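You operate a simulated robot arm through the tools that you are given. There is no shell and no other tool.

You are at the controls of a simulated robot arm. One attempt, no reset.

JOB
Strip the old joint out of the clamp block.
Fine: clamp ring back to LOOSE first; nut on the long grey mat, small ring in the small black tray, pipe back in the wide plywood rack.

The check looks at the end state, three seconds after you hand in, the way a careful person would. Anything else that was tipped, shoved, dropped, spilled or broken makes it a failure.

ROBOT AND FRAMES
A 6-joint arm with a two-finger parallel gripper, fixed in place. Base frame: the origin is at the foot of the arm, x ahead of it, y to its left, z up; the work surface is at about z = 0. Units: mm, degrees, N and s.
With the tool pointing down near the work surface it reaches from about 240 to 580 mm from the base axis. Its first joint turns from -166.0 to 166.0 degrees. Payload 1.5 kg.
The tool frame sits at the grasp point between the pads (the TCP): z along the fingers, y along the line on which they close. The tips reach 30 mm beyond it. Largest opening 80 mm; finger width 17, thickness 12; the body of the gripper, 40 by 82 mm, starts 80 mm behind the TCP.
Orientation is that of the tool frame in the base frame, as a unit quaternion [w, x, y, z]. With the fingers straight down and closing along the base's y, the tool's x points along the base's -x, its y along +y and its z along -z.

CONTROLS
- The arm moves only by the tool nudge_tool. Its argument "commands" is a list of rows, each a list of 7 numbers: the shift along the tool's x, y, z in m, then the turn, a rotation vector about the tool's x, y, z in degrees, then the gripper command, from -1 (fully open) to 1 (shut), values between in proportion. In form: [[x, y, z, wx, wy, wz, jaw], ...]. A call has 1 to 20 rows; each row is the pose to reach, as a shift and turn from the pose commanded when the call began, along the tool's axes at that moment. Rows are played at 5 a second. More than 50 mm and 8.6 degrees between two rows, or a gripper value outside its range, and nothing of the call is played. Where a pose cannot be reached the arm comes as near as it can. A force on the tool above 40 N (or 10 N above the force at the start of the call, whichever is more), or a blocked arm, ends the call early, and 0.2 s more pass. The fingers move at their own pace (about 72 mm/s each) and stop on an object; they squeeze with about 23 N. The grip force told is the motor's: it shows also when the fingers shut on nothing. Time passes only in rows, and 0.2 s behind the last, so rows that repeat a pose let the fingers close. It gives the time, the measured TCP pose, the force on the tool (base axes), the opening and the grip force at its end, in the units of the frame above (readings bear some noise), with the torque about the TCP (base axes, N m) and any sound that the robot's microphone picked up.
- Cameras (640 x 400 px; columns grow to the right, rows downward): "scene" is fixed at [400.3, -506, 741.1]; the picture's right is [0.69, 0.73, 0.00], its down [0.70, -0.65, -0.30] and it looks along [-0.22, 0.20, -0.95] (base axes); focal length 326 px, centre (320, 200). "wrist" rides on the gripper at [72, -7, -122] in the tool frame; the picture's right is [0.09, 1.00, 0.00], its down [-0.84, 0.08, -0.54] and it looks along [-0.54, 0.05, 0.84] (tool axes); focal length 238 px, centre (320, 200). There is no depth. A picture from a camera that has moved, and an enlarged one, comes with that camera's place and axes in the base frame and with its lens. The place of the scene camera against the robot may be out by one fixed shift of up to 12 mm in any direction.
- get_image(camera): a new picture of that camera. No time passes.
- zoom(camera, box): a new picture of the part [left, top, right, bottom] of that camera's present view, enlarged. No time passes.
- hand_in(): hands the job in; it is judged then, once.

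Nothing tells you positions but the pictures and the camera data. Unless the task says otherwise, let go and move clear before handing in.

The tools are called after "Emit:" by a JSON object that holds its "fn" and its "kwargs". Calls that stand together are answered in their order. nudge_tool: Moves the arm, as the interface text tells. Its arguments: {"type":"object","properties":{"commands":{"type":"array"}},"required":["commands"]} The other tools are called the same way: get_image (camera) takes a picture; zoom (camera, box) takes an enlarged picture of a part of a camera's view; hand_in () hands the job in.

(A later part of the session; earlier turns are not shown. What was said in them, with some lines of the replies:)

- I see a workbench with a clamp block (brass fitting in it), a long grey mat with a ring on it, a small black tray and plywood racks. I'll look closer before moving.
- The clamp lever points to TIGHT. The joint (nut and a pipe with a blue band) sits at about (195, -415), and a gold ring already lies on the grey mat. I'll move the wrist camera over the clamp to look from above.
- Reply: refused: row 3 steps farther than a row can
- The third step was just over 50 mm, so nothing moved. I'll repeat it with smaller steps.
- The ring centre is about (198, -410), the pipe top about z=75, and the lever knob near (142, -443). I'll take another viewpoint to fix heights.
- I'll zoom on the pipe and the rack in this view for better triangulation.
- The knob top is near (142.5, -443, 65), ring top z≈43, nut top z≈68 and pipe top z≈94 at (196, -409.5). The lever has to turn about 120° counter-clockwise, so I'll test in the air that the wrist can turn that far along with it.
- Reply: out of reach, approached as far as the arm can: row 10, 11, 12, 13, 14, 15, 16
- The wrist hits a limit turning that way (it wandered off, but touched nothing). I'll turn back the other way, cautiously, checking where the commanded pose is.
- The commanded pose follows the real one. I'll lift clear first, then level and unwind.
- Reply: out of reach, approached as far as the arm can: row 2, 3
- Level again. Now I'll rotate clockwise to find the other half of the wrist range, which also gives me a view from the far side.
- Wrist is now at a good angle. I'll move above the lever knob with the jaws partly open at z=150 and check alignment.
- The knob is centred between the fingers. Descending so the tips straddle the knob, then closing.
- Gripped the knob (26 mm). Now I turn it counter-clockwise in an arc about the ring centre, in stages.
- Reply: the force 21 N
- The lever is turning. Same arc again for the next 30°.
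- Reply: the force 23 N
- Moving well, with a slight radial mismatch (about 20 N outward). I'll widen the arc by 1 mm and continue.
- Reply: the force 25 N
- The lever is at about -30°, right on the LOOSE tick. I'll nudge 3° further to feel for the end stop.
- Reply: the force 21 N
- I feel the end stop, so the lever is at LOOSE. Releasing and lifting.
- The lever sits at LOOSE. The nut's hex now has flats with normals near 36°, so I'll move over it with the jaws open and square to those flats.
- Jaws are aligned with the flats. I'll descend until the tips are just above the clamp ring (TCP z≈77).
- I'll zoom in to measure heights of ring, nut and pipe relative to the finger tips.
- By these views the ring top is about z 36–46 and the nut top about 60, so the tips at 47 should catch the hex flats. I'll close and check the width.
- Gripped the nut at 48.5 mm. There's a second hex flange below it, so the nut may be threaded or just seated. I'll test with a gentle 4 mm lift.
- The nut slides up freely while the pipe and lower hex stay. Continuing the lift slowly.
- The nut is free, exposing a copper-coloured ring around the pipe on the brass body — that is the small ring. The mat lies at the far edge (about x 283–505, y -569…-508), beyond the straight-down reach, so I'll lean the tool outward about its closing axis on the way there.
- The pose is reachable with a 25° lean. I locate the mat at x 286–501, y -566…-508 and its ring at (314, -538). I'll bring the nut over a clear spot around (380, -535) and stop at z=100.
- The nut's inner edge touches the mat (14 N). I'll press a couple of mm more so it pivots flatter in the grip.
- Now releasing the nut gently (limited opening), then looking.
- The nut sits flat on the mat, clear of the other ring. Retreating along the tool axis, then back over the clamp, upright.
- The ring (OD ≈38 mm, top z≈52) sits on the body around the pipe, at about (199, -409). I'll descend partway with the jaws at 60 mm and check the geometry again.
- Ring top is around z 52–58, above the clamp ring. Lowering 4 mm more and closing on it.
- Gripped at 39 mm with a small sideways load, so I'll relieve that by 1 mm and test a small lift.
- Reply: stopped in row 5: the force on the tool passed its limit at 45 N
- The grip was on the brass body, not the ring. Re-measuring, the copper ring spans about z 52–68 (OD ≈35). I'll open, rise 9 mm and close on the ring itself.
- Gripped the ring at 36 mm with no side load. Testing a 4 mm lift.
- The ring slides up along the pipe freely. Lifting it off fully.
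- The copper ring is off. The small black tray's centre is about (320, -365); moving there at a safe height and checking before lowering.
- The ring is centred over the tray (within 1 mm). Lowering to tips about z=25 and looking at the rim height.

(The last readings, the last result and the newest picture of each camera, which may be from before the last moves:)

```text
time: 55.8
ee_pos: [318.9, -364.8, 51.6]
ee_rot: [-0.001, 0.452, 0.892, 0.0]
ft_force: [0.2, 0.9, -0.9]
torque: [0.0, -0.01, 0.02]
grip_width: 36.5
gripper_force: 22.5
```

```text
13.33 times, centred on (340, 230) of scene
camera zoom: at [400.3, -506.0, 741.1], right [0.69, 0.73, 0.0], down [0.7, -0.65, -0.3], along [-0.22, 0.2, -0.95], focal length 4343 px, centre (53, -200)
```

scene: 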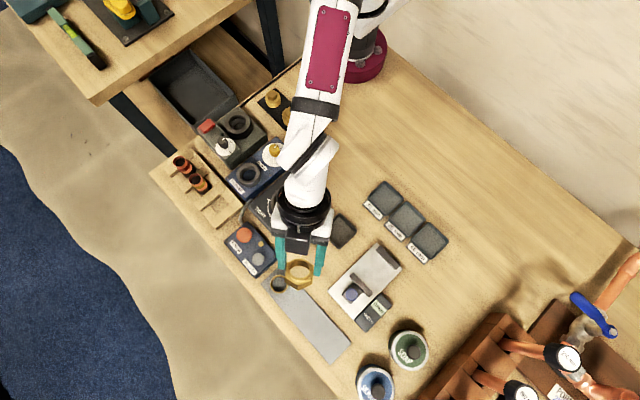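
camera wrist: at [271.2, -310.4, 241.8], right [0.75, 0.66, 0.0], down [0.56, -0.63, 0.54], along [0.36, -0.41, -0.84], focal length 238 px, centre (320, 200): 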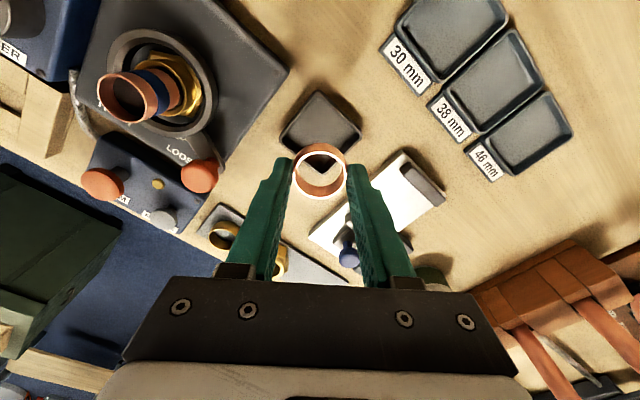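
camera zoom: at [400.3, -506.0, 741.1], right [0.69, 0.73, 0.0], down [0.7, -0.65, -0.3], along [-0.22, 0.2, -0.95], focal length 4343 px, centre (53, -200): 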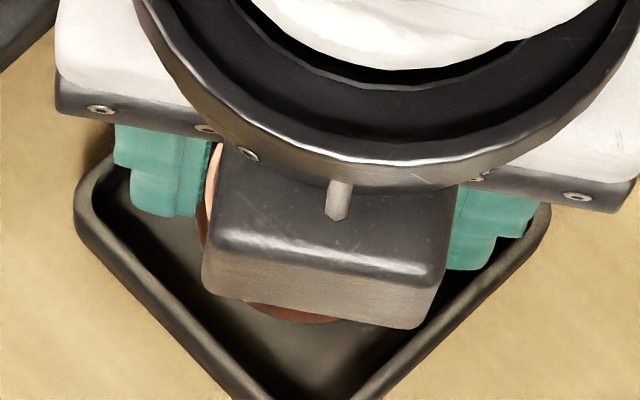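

Rim is at z≈16, so I'll lower until the tips are just above the rim, then open; the ring drops about 1 cm into the tray.

Emit:
{"fn": "nudge_tool", "kwargs": {"commands": [[0, 0, 0.002, 0, 0, 0, 1], [0, 0, 0.0035, 0, 0, 0, 1], [0, 0, 0.0035, 0, 0, 0, 1], [0, 0, 0.0035, 0, 0, 0, 0.0], [0, 0, 0.0035, 0, 0, 0, -0.2], [0, 0, 0.0035, 0, 0, 0, -0.2], [0, 0, 0.0035, 0, 0, 0, -0.2], [0, 0, -0.03, 0, 0, 0, -0.2], [0, 0, -0.07, 0, 0, 0, -0.2], [0, 0, -0.115, 0, 0, 0, -0.2], [0, 0, -0.115, 0, 0, 0, -0.2]]}}

Emit:
{"fn": "get_image", "kwargs": {"camera": "wrist"}}

Emit:
{"fn": "zoom", "kwargs": {"camera": "scene", "box": [240, 170, 400, 270]}}

```text
time: 56.3
ee_pos: [319.0, -365.1, 51.4]
ee_rot: [0.0, 0.454, 0.891, 0.0]
ft_force: [-3.0, 5.5, 10.1]
torque: [0.23, -0.05, 0.1]
grip_width: 36.2
gripper_force: 23.2
stopped in row 2: the force on the tool passed its limit at 48 N (the readings are from after the stop); the commanded pose is now the measured one
```

```text
taken
camera wrist: at [271.2, -310.1, 173.0], right [0.75, 0.66, 0.0], down [0.56, -0.63, 0.54], along [0.36, -0.41, -0.84], focal length 238 px, centre (320, 200)
```

wrist: 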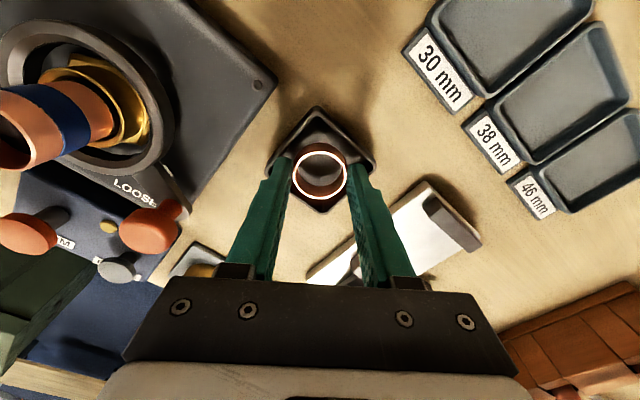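

```text
4.00 times, centred on (320, 220) of scene
camera zoom: at [400.3, -506.0, 741.1], right [0.69, 0.73, 0.0], down [0.7, -0.65, -0.3], along [-0.22, 0.2, -0.95], focal length 1303 px, centre (320, 120)
```

zoom: 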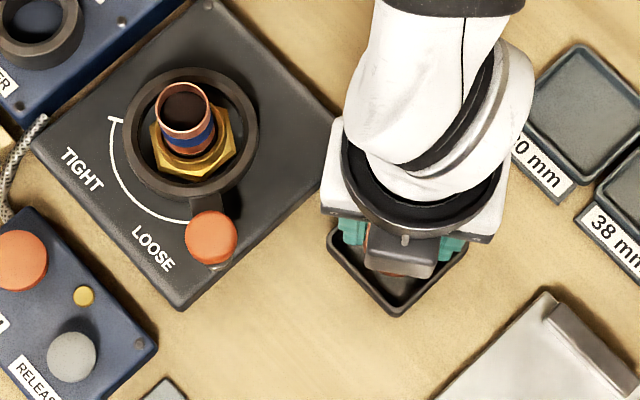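

The fingertips just met the tray rim (z≈20). Raising 1.5 mm and releasing there.

Emit:
{"fn": "nudge_tool", "kwargs": {"commands": [[0, 0, -0.0015, 0, 0, 0, 1], [0, 0, -0.0015, 0, 0, 0, 1]]}}

Emit:
{"fn": "zoom", "kwargs": {"camera": "wrist", "box": [260, 90, 380, 220]}}

```text
time: 56.9
ee_pos: [320.1, -365.3, 52.7]
ee_rot: [0.0, 0.453, 0.891, 0.0]
ft_force: [-0.1, 0.2, -0.5]
torque: [-0.01, -0.01, 0.0]
grip_width: 36.2
gripper_force: 22.9
```

```text
3.08 times, centred on (320, 155) of wrist
camera zoom: at [271.1, -310.0, 174.1], right [0.75, 0.66, 0.0], down [0.56, -0.63, 0.54], along [0.36, -0.41, -0.84], focal length 733 px, centre (320, 338)
```

zoom: 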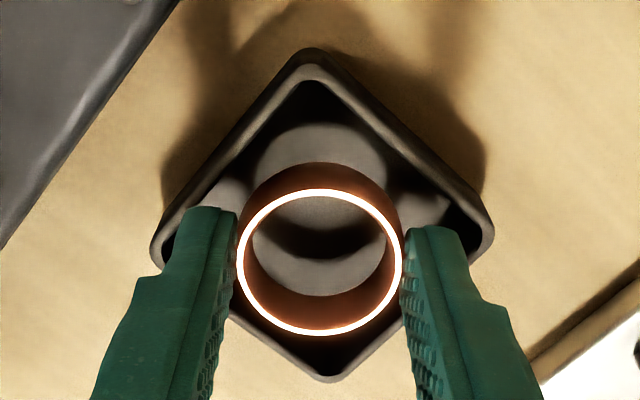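

Emit:
{"fn": "nudge_tool", "kwargs": {"commands": [[0, 0, 0, 0, 0, 0, 0.05], [0, 0, 0, 0, 0, 0, -0.05], [0, 0, 0, 0, 0, 0, -0.2], [0, 0, 0, 0, 0, 0, -0.2], [0, 0, -0.02, 0, 0, 0, -0.2], [0, 0, -0.06, 0, 0, 0, -0.2], [0, 0, -0.1, 0, 0, 0, -0.2], [0, 0, -0.14, 0, 0, 0, -0.2], [0, 0, -0.14, 0, 0, 0, -0.2]]}}

Emit:
{"fn": "get_image", "kwargs": {"camera": "wrist"}}

Emit:
{"fn": "zoom", "kwargs": {"camera": "wrist", "box": [260, 60, 380, 160]}}

Emit:
{"fn": "zoom", "kwargs": {"camera": "scene", "box": [240, 170, 400, 270]}}

```text
time: 58.9
ee_pos: [318.8, -365.1, 189.9]
ee_rot: [-0.001, 0.453, 0.891, 0.001]
ft_force: [0.1, -0.7, 0.2]
torque: [-0.01, 0.02, -0.02]
grip_width: 47.9
gripper_force: 0.0
```

```text
taken
camera wrist: at [271.5, -311.1, 314.0], right [0.75, 0.66, 0.0], down [0.56, -0.63, 0.54], along [0.36, -0.41, -0.84], focal length 238 px, centre (320, 200)
```

wrist: 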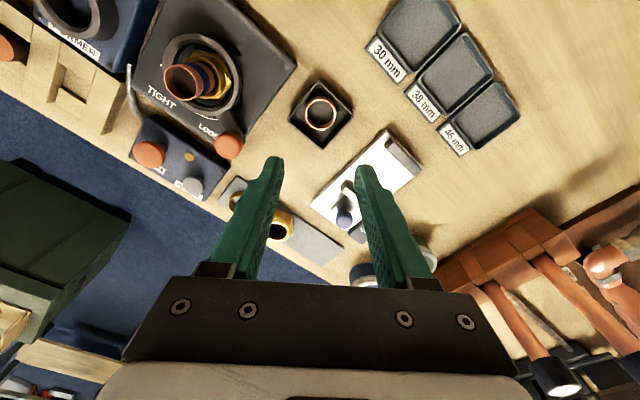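

```text
4.00 times, centred on (320, 110) of wrist
camera zoom: at [271.5, -311.1, 314.0], right [0.75, 0.66, 0.0], down [0.56, -0.63, 0.54], along [0.36, -0.41, -0.84], focal length 953 px, centre (320, 560)
```

zoom: 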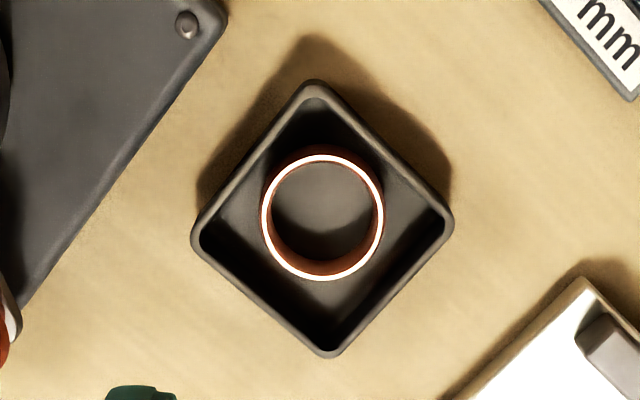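

```text
4.00 times, centred on (320, 220) of scene
camera zoom: at [400.3, -506.0, 741.1], right [0.69, 0.73, 0.0], down [0.7, -0.65, -0.3], along [-0.22, 0.2, -0.95], focal length 1303 px, centre (320, 120)
```

zoom: 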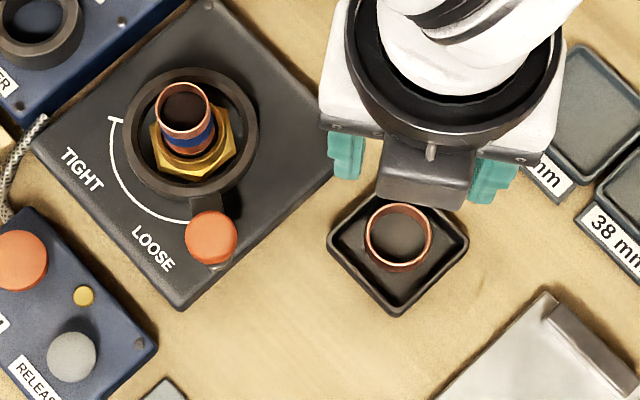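

The copper ring lies flat in the small black tray. Next is the pipe: I'll go back over the clamp, turning the jaws to close along y (suits the rack slot), and look at both the pipe and the rack.

Emit:
{"fn": "nudge_tool", "kwargs": {"commands": [[0.005, -0.0175, 0, 0, 0, -8, -0.5], [0.01, -0.035, 0, 0, 0, -16, -0.5], [0.015, -0.0525, 0, 0, 0, -24, -0.5], [0.02, -0.07, 0, 0, 0, -32, -0.5], [0.0255, -0.0878, 0, 0, 0, -40, -0.5], [0.0306, -0.1054, 0, 0, 0, -48, -0.5], [0.0357, -0.123, 0, 0, 0, -54, -0.5], [0.0357, -0.123, 0, 0, 0, -54, -0.5]]}}

Emit:
{"fn": "get_image", "kwargs": {"camera": "wrist"}}

Emit:
{"fn": "zoom", "kwargs": {"camera": "wrist", "box": [160, 0, 320, 120]}}

Emit:
{"fn": "zoom", "kwargs": {"camera": "scene", "box": [140, 130, 260, 240]}}

```text
time: 60.7
ee_pos: [199.7, -408.5, 191.4]
ee_rot: [-0.001, -0.001, 1.0, 0.001]
ft_force: [0.4, -1.2, 0.3]
torque: [0.04, -0.01, 0.01]
grip_width: 60.1
gripper_force: 0.1
```

```text
taken
camera wrist: at [126.9, -415.5, 314.4], right [-0.1, 1.0, 0.0], down [0.84, 0.08, 0.54], along [0.54, 0.05, -0.84], focal length 238 px, centre (320, 200)
```

wrist: 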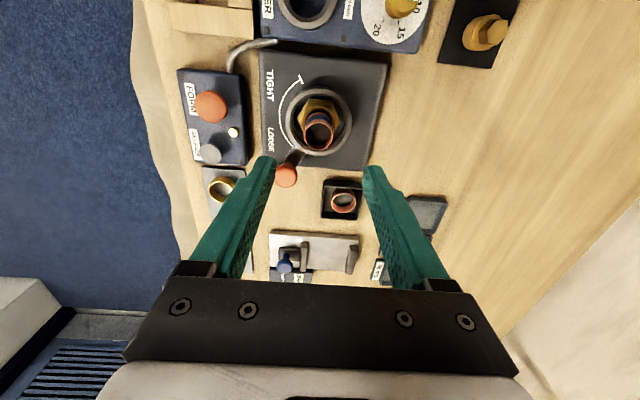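

```text
3.33 times, centred on (240, 60) of wrist
camera zoom: at [126.9, -415.5, 314.4], right [-0.1, 1.0, 0.0], down [0.84, 0.08, 0.54], along [0.54, 0.05, -0.84], focal length 794 px, centre (587, 667)
```

zoom: 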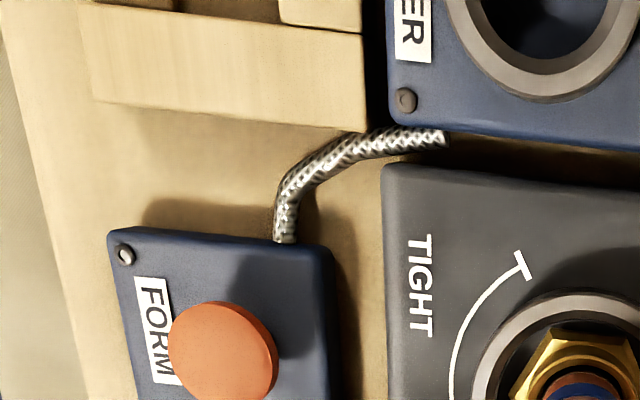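

```text
3.64 times, centred on (200, 185) of scene
camera zoom: at [400.3, -506.0, 741.1], right [0.69, 0.73, 0.0], down [0.7, -0.65, -0.3], along [-0.22, 0.2, -0.95], focal length 1184 px, centre (756, 254)
```

zoom: 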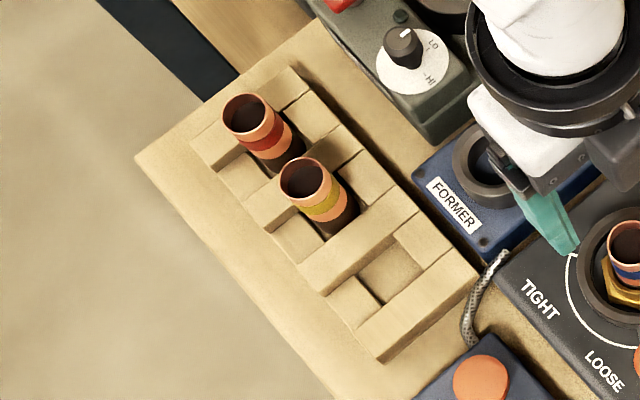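

Emit:
{"fn": "zoom", "kwargs": {"camera": "wrist", "box": [280, 90, 360, 160]}}

Emit:
{"fn": "nudge_tool", "kwargs": {"commands": [[0, 0, 0.03, 0, 0, 0, -0.5], [0, 0, 0.06, 0, 0, 0, -0.5], [0, 0, 0.085, 0, 0, 0, -0.5], [0, 0, 0.1, 0, 0, 0, -0.5], [0, 0, 0.105, 0, 0, 0, -0.5], [0, 0, 0.105, 0, 0, 0, -0.5]]}}

Emit:
{"fn": "zoom", "kwargs": {"camera": "wrist", "box": [240, 90, 400, 210]}}

```text
5.71 times, centred on (320, 125) of wrist
camera zoom: at [126.9, -415.5, 314.4], right [-0.1, 1.0, 0.0], down [0.84, 0.08, 0.54], along [0.54, 0.05, -0.84], focal length 1362 px, centre (320, 629)
```

zoom: 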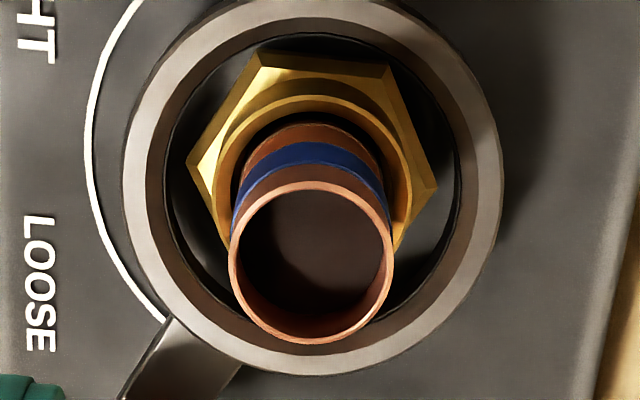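

```text
time: 62.1
ee_pos: [197.9, -408.8, 86.7]
ee_rot: [-0.001, -0.001, 1.0, 0.0]
ft_force: [-0.6, -0.3, -0.6]
torque: [-0.02, 0.02, 0.03]
grip_width: 59.9
gripper_force: 0.1
```

```text
3.33 times, centred on (320, 150) of wrist
camera zoom: at [126.6, -414.7, 209.0], right [-0.09, 1.0, 0.0], down [0.84, 0.08, 0.54], along [0.54, 0.05, -0.84], focal length 794 px, centre (320, 367)
```

zoom: 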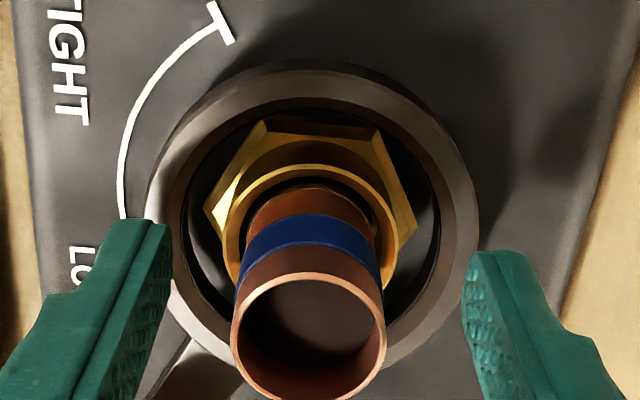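

Centring 1.5 mm in y and closing on the pipe.

Emit:
{"fn": "nudge_tool", "kwargs": {"commands": [[0, -0.0015, 0, 0, 0, 0, -0.5], [0, -0.0015, 0, 0, 0, 0, 0.0], [0, -0.0015, 0, 0, 0, 0, 0.5], [0, -0.0015, 0, 0, 0, 0, 1], [0, -0.0015, 0, 0, 0, 0, 1]]}}

Emit:
{"fn": "nudge_tool", "kwargs": {"commands": [[0, 0, -0.001, 0, 0, 0, 1], [0, 0, -0.002, 0, 0, 0, 1], [0, 0, -0.004, 0, 0, 0, 1], [0, 0, -0.006, 0, 0, 0, 1]]}}

Emit:
{"fn": "zoom", "kwargs": {"camera": "wrist", "box": [240, 90, 400, 210]}}

Emit:
{"fn": "zoom", "kwargs": {"camera": "scene", "box": [250, 170, 330, 230]}}

```text
time: 63.3
ee_pos: [198.5, -409.9, 86.0]
ee_rot: [-0.001, -0.001, 1.0, 0.001]
ft_force: [-0.3, -0.1, 0.3]
torque: [0.01, 0.03, 0.02]
grip_width: 26.6
gripper_force: 23.0
```

```text
time: 64.3
ee_pos: [198.5, -408.6, 92.4]
ee_rot: [-0.001, -0.001, 1.0, 0.0]
ft_force: [0.4, -1.1, -0.1]
torque: [-0.02, 0.0, 0.02]
grip_width: 26.4
gripper_force: 23.1
```

```text
3.33 times, centred on (320, 150) of wrist
camera zoom: at [126.8, -415.9, 215.0], right [-0.09, 1.0, 0.0], down [0.84, 0.08, 0.54], along [0.54, 0.05, -0.84], focal length 794 px, centre (320, 367)
```

zoom: 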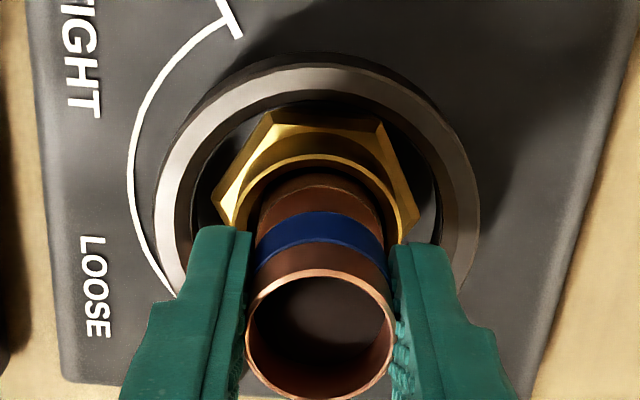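

```text
6.67 times, centred on (290, 200) of scene
camera zoom: at [400.3, -506.0, 741.1], right [0.69, 0.73, 0.0], down [0.7, -0.65, -0.3], along [-0.22, 0.2, -0.95], focal length 2171 px, centre (520, 200)
```

zoom: 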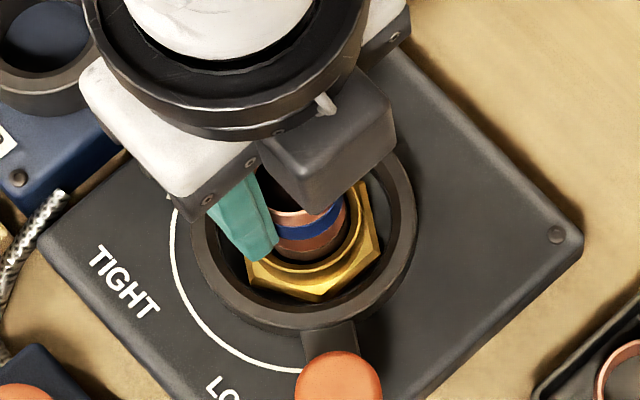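

The pipe pulls out freely. Lifting it fully clear.

Emit:
{"fn": "nudge_tool", "kwargs": {"commands": [[0, 0, -0.01, 0, 0, 0, 1], [0, 0, -0.02, 0, 0, 0, 1], [0, 0, -0.03, 0, 0, 0, 1], [0, 0, -0.04, 0, 0, 0, 1], [0, 0, -0.055, 0, 0, 0, 1], [0, 0, -0.07, 0, 0, 0, 1], [0, 0, -0.085, 0, 0, 0, 1], [0, 0, -0.1, 0, 0, 0, 1], [0, 0, -0.12, 0, 0, 0, 1], [0, 0, -0.12, 0, 0, 0, 1]]}}

Emit:
{"fn": "get_image", "kwargs": {"camera": "wrist"}}

Emit:
{"fn": "zoom", "kwargs": {"camera": "wrist", "box": [240, 60, 400, 210]}}

Emit:
{"fn": "zoom", "kwargs": {"camera": "scene", "box": [230, 120, 350, 240]}}

```text
time: 66.5
ee_pos: [198.9, -410.0, 212.9]
ee_rot: [-0.001, -0.001, 1.0, 0.0]
ft_force: [-0.1, -0.5, -0.6]
torque: [-0.02, -0.02, -0.02]
grip_width: 26.4
gripper_force: 23.2
```

```text
taken
camera wrist: at [127.5, -417.1, 335.3], right [-0.09, 1.0, 0.0], down [0.84, 0.08, 0.54], along [0.54, 0.05, -0.84], focal length 238 px, centre (320, 200)
```

wrist: 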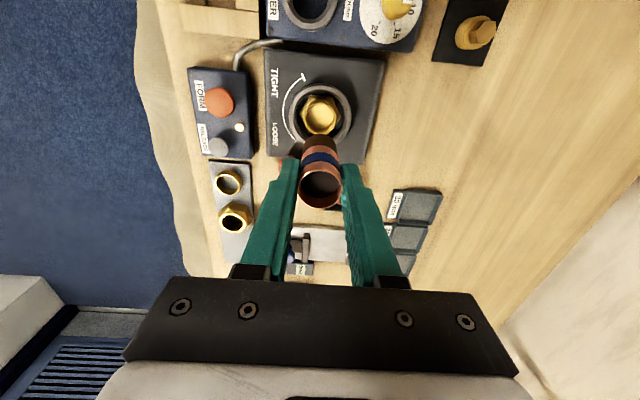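

```text
2.67 times, centred on (320, 135) of wrist
camera zoom: at [127.5, -417.1, 335.3], right [-0.09, 1.0, 0.0], down [0.84, 0.08, 0.54], along [0.54, 0.05, -0.84], focal length 636 px, centre (320, 373)
```

zoom: 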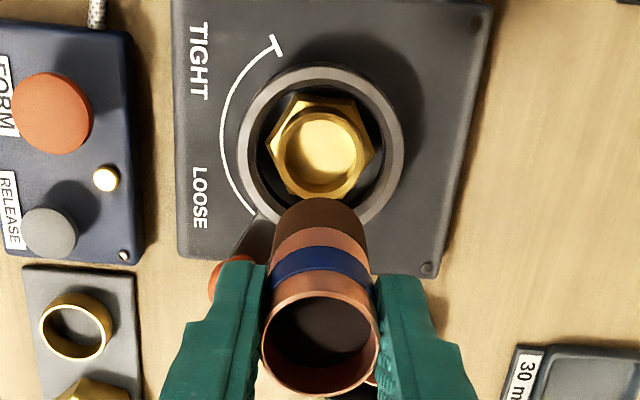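

```text
3.33 times, centred on (290, 180) of scene
camera zoom: at [400.3, -506.0, 741.1], right [0.69, 0.73, 0.0], down [0.7, -0.65, -0.3], along [-0.22, 0.2, -0.95], focal length 1086 px, centre (420, 267)
```

zoom: 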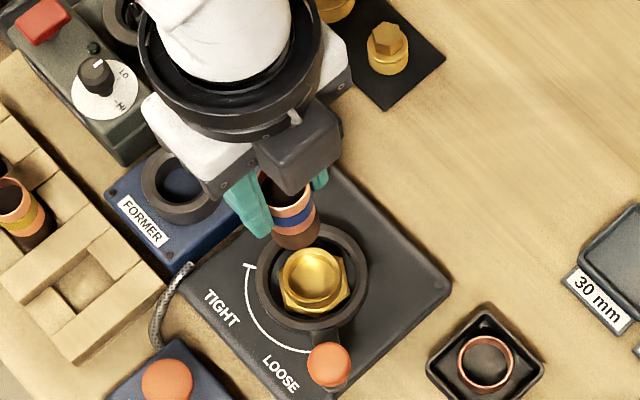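

The pipe is out (length ≈64 mm, blue band up). Moving over the empty rack slot near (81, -518) at a safe height to inspect.

Emit:
{"fn": "nudge_tool", "kwargs": {"commands": [[0.03, -0.026, 0, 0, 0, 0, 1], [0.06, -0.053, 0, 0, 0, 0, 1], [0.09, -0.08, 0, 0, 0, 0, 1], [0.118, -0.105, 0, 0, 0, 0, 1], [0.118, -0.105, 0, 0, 0, 0, 1]]}}

Emit:
{"fn": "get_image", "kwargs": {"camera": "wrist"}}

Emit:
{"fn": "zoom", "kwargs": {"camera": "wrist", "box": [240, 20, 400, 140]}}

Emit:
{"fn": "get_image", "kwargs": {"camera": "scene"}}

```text
time: 67.7
ee_pos: [80.1, -516.7, 213.3]
ee_rot: [-0.001, -0.002, 1.0, 0.001]
ft_force: [-0.2, -0.9, -0.5]
torque: [0.0, -0.01, 0.0]
grip_width: 26.6
gripper_force: 23.1
```

```text
taken
camera wrist: at [8.6, -522.6, 335.6], right [-0.09, 1.0, 0.0], down [0.84, 0.08, 0.54], along [0.54, 0.05, -0.84], focal length 238 px, centre (320, 200)
```

wrist: 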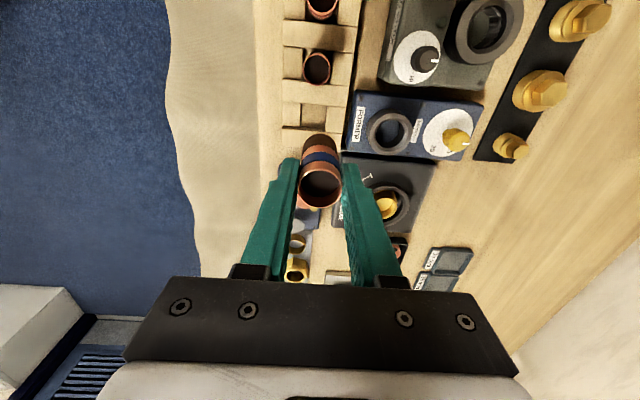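

```text
3.33 times, centred on (320, 80) of wrist
camera zoom: at [8.6, -522.6, 335.6], right [-0.09, 1.0, 0.0], down [0.84, 0.08, 0.54], along [0.54, 0.05, -0.84], focal length 794 px, centre (320, 600)
```

zoom: 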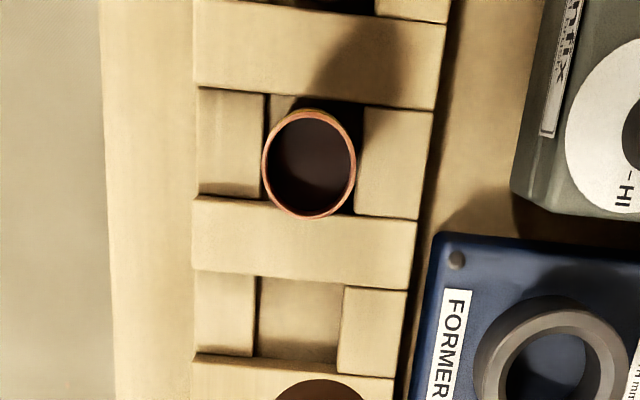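

```text
taken
```

scene: 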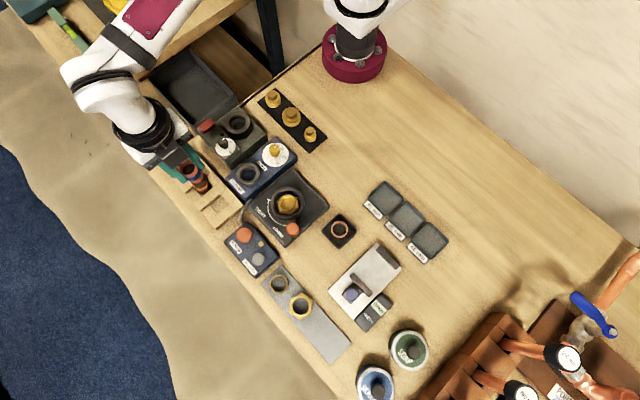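

The rack's empty slot is centred at about (85.8, -523.8), 32 mm wide, slat tops z≈20; the pipes in the rack have tops at z≈66. I'll line up over the slot and lower to just above the slats.

Emit:
{"fn": "nudge_tool", "kwargs": {"commands": [[-0.0069, -0.0082, 0, 0, 0, 0, 1], [-0.0069, -0.0082, 0.03, 0, 0, 0, 1], [-0.0069, -0.0082, 0.06, 0, 0, 0, 1], [-0.0069, -0.0082, 0.09, 0, 0, 0, 1], [-0.0069, -0.0082, 0.112, 0, 0, 0, 1], [-0.0069, -0.0082, 0.112, 0, 0, 0, 1]]}}

Emit:
{"fn": "get_image", "kwargs": {"camera": "wrist"}}

Emit:
{"fn": "zoom", "kwargs": {"camera": "wrist", "box": [240, 50, 400, 200]}}

Emit:
{"fn": "zoom", "kwargs": {"camera": "scene", "box": [150, 140, 260, 240]}}

```text
time: 69.1
ee_pos: [87.5, -522.4, 99.9]
ee_rot: [-0.001, -0.002, 1.0, 0.001]
ft_force: [0.6, -0.6, -0.8]
torque: [0.03, 0.01, 0.01]
grip_width: 26.6
gripper_force: 22.5
```

```text
taken
camera wrist: at [15.5, -529.4, 221.9], right [-0.09, 1.0, 0.0], down [0.84, 0.08, 0.54], along [0.54, 0.05, -0.84], focal length 238 px, centre (320, 200)
```

wrist: 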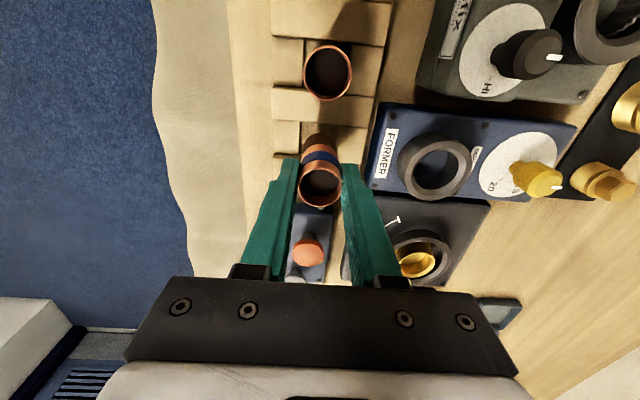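

```text
2.67 times, centred on (320, 125) of wrist
camera zoom: at [15.5, -529.4, 221.9], right [-0.09, 1.0, 0.0], down [0.84, 0.08, 0.54], along [0.54, 0.05, -0.84], focal length 636 px, centre (320, 400)
```

zoom: 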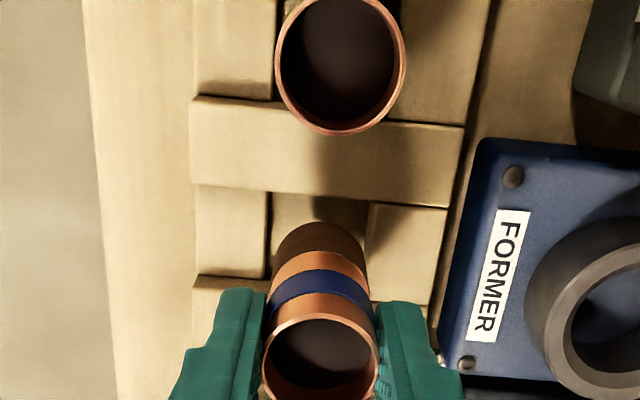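

```text
4.00 times, centred on (205, 190) of scene
camera zoom: at [400.3, -506.0, 741.1], right [0.69, 0.73, 0.0], down [0.7, -0.65, -0.3], along [-0.22, 0.2, -0.95], focal length 1303 px, centre (780, 240)
```

zoom: 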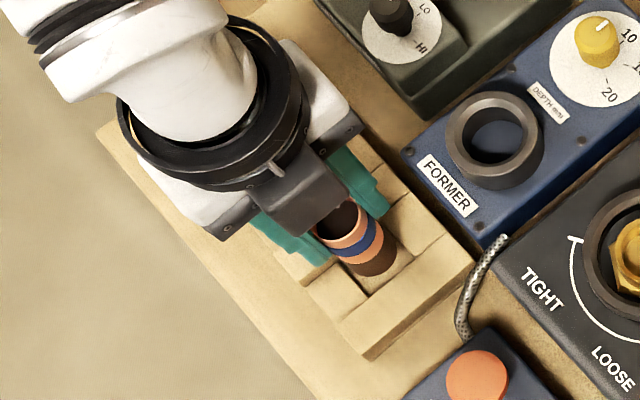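

The pipe bottom is centred on the slot within about 1 mm. Lowering it in slowly.

Emit:
{"fn": "nudge_tool", "kwargs": {"commands": [[0, 0, 0.005, 0, 0, 0, 1], [0, 0, 0.01, 0, 0, 0, 1], [0, 0, 0.013, 0, 0, 0, 1], [0, 0, 0.016, 0, 0, 0, 1], [0, 0, 0.019, 0, 0, 0, 1], [0, 0, 0.022, 0, 0, 0, 1]]}}

Emit:
{"fn": "zoom", "kwargs": {"camera": "wrist", "box": [240, 50, 400, 200]}}

Emit:
{"fn": "zoom", "kwargs": {"camera": "scene", "box": [170, 160, 250, 230]}}

```text
time: 70.5
ee_pos: [87.7, -522.0, 77.4]
ee_rot: [-0.001, 0.0, 1.0, 0.001]
ft_force: [0.7, 0.2, -1.5]
torque: [-0.01, 0.04, 0.0]
grip_width: 26.6
gripper_force: 23.1
```

```text
2.67 times, centred on (320, 125) of wrist
camera zoom: at [15.6, -529.5, 200.8], right [-0.09, 1.0, 0.0], down [0.84, 0.08, 0.54], along [0.54, 0.05, -0.84], focal length 636 px, centre (320, 400)
```

zoom: 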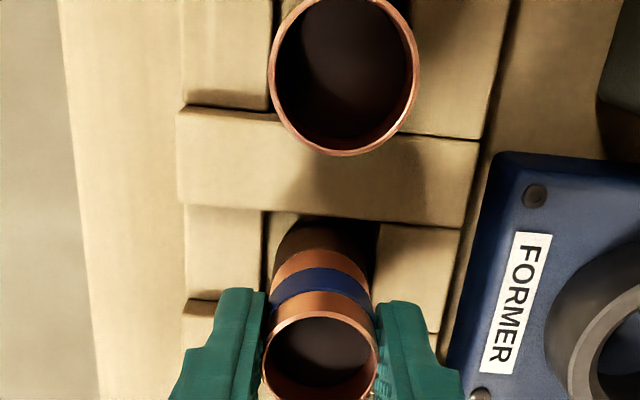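

```text
5.71 times, centred on (210, 195) of scene
camera zoom: at [400.3, -506.0, 741.1], right [0.69, 0.73, 0.0], down [0.7, -0.65, -0.3], along [-0.22, 0.2, -0.95], focal length 1861 px, centre (949, 229)
```

zoom: 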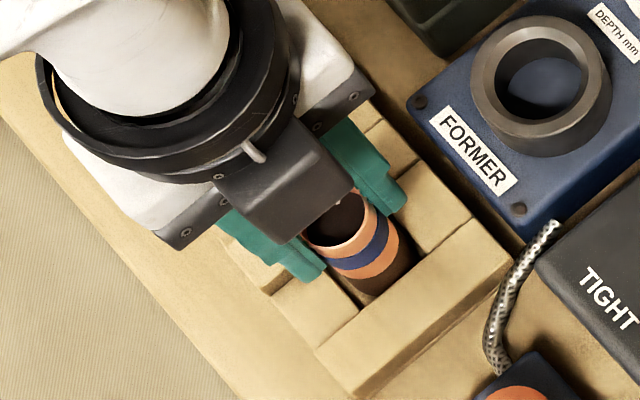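

It has entered the slot without contact. Continuing down until it touches the floor.

Emit:
{"fn": "nudge_tool", "kwargs": {"commands": [[0, 0, 0.003, 0, 0, 0, 1], [0, 0, 0.006, 0, 0, 0, 1], [0, 0, 0.008, 0, 0, 0, 1], [0, 0, 0.0095, 0, 0, 0, 1]]}}

Emit:
{"fn": "zoom", "kwargs": {"camera": "wrist", "box": [240, 50, 400, 200]}}

```text
time: 71.5
ee_pos: [87.9, -522.9, 68.7]
ee_rot: [-0.001, -0.001, 1.0, 0.0]
ft_force: [0.5, -0.4, 13.0]
torque: [-0.16, -0.13, 0.0]
grip_width: 26.3
gripper_force: 23.0
```

```text
2.67 times, centred on (320, 125) of wrist
camera zoom: at [15.6, -529.9, 191.8], right [-0.09, 1.0, 0.0], down [0.84, 0.08, 0.54], along [0.54, 0.05, -0.84], focal length 636 px, centre (320, 400)
```

zoom: 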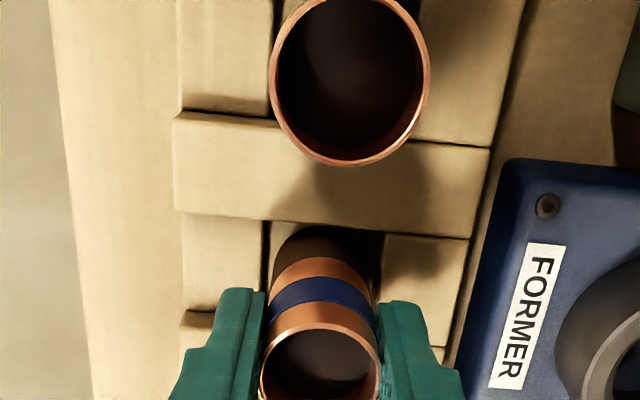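

It touched bottom (13 N). Releasing gently and checking how it stands.

Emit:
{"fn": "nudge_tool", "kwargs": {"commands": [[0, 0, -0.0005, 0, 0, 0, 1], [0, 0, -0.0005, 0, 0, 0, 0.3], [0, 0, -0.0005, 0, 0, 0, 0.1], [0, 0, -0.0005, 0, 0, 0, -0.1], [0, 0, -0.0005, 0, 0, 0, -0.1]]}}

Emit:
{"fn": "get_image", "kwargs": {"camera": "wrist"}}

Emit:
{"fn": "zoom", "kwargs": {"camera": "wrist", "box": [240, 50, 400, 200]}}

Emit:
{"fn": "zoom", "kwargs": {"camera": "scene", "box": [170, 160, 250, 230]}}

```text
time: 72.7
ee_pos: [87.7, -525.1, 69.5]
ee_rot: [-0.001, -0.001, 1.0, 0.001]
ft_force: [-0.1, -0.1, -0.9]
torque: [0.02, -0.01, 0.0]
grip_width: 44.1
gripper_force: 0.1
```

```text
taken
camera wrist: at [15.6, -529.6, 191.9], right [-0.09, 1.0, 0.0], down [0.84, 0.08, 0.54], along [0.54, 0.05, -0.84], focal length 238 px, centre (320, 200)
```

wrist: 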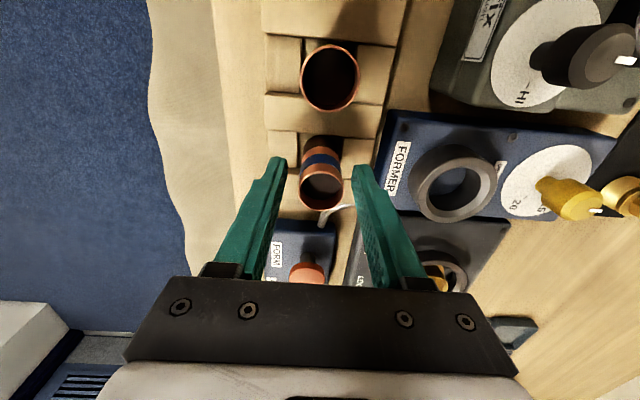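

```text
2.67 times, centred on (320, 125) of wrist
camera zoom: at [15.6, -529.6, 191.9], right [-0.09, 1.0, 0.0], down [0.84, 0.08, 0.54], along [0.54, 0.05, -0.84], focal length 636 px, centre (320, 400)
```

zoom: 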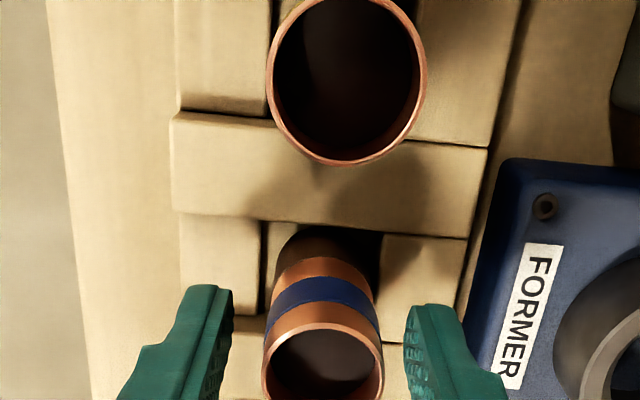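

```text
5.71 times, centred on (210, 195) of scene
camera zoom: at [400.3, -506.0, 741.1], right [0.69, 0.73, 0.0], down [0.7, -0.65, -0.3], along [-0.22, 0.2, -0.95], focal length 1861 px, centre (949, 229)
```

zoom: 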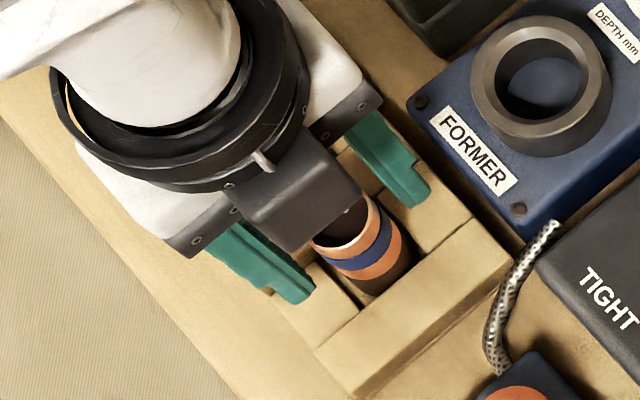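

The pipe stands in its slot. Lifting straight up and moving clear, then a final check of everything.

Emit:
{"fn": "nudge_tool", "kwargs": {"commands": [[0, 0, -0.01, 0, 0, 0, -0.1], [0, 0, -0.025, 0, 0, 0, -0.1], [0, 0, -0.05, 0, 0, 0, -0.1], [0, 0, -0.09, 0, 0, 0, -0.1], [0, 0, -0.13, 0, 0, 0, -0.1], [-0.03, 0.02, -0.16, 0, 0, 0, -0.1], [-0.06, 0.05, -0.18, 0, 0, 0, -0.1], [-0.09, 0.08, -0.18, 0, 0, 0, -0.1], [-0.12, 0.11, -0.18, 0, 0, 0, -0.1], [-0.15, 0.14, -0.18, 0, 0, 0, -0.1], [-0.18, 0.17, -0.18, 0, 0, 0, -0.1], [-0.2, 0.2, -0.18, 0, 0, 0, -0.1], [-0.2, 0.2, -0.18, 0, 0, 0, -0.1]]}}

Emit:
{"fn": "get_image", "kwargs": {"camera": "scene"}}

Emit:
{"fn": "zoom", "kwargs": {"camera": "scene", "box": [140, 90, 300, 230]}}

Emit:
{"fn": "zoom", "kwargs": {"camera": "scene", "box": [220, 170, 400, 360]}}

Emit:
{"fn": "get_image", "kwargs": {"camera": "wrist"}}

```text
time: 75.5
ee_pos: [288.1, -321.9, 249.9]
ee_rot: [-0.001, 0.0, 1.0, 0.001]
ft_force: [-0.3, 0.2, 0.4]
torque: [0.0, -0.01, -0.04]
grip_width: 43.9
gripper_force: 0.1
```

```text
taken
```

scene: 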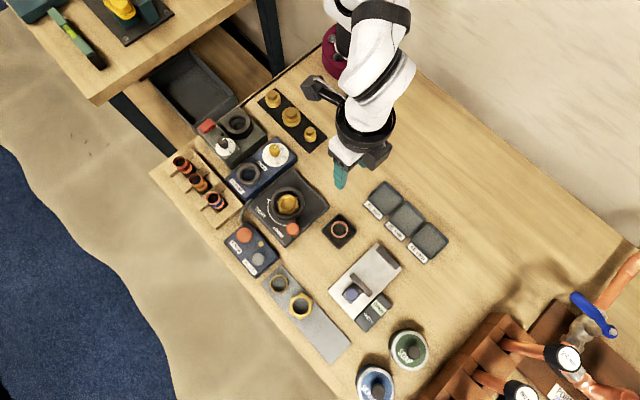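

```text
2.86 times, centred on (220, 160) of scene
camera zoom: at [400.3, -506.0, 741.1], right [0.69, 0.73, 0.0], down [0.7, -0.65, -0.3], along [-0.22, 0.2, -0.95], focal length 931 px, centre (606, 314)
```

zoom: 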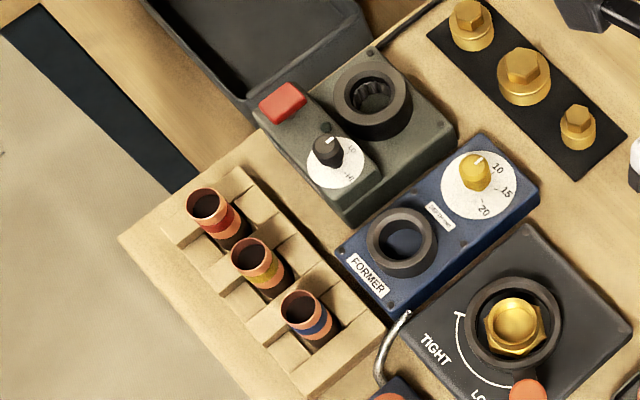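

```text
2.11 times, centred on (310, 265) of scene
camera zoom: at [400.3, -506.0, 741.1], right [0.69, 0.73, 0.0], down [0.7, -0.65, -0.3], along [-0.22, 0.2, -0.95], focal length 686 px, centre (341, 63)
```

zoom: 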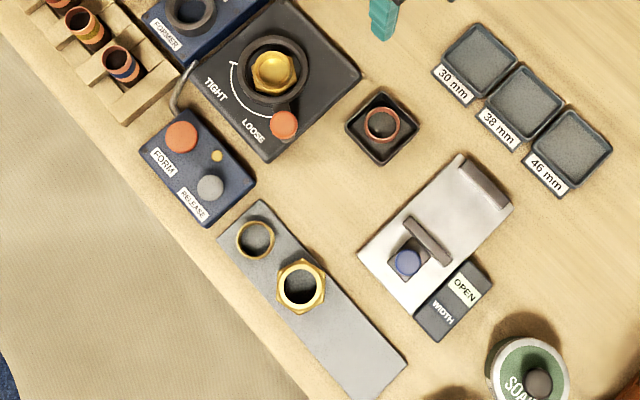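

```text
taken
camera wrist: at [215.7, -328.7, 372.6], right [-0.09, 1.0, 0.0], down [0.84, 0.08, 0.54], along [0.54, 0.05, -0.84], focal length 238 px, centre (320, 200)
```

wrist: 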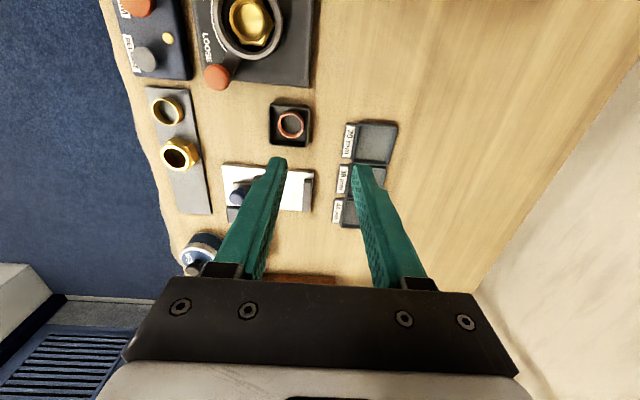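

Everything is where it should be. The clamp is at LOOSE, the nut lies flat on the grey mat and the copper ring is in the small black tray. The blue-banded pipe stands in the plywood rack, nothing else has shifted, and the brass seat left in the block didn't move under a 45 N pull, so I take it as fixed. Handing in.

Emit:
{"fn": "hand_in", "kwargs": {}}

```text
The job is handed in.
```

The old joint is stripped out of the clamp block and the job is handed in; no result from the check has come back to me.

- **Clamp ring:** turned back to LOOSE first, against its end stop.
- **Nut:** lying flat on the long grey mat, clear of the gold ring that was already there.
- **Small ring:** the copper ring from around the pipe is flat in the small black tray. I had to let it drop about 1 to 1.5 cm because the fingers would not fit inside the rim.
- **Pipe:** the blue-banded pipe is standing in the free slot of the plywood rack, next to the red and yellow ones.

Three things along the way could matter to a careful check:

- **Arm wandered:** early on the wrist hit its turning limit and the arm strayed a little; it touched nothing.
- **Tray rim touched:** the fingertips pressed the tray rim briefly at about 48 N. The tray did not visibly move.
- **Brass seat left in the block:** I gripped it by mistake at first and pulled with about 45 N. It did not move, so I took it as fixed and left it there.

In the last pictures nothing else on the bench looked out of place.
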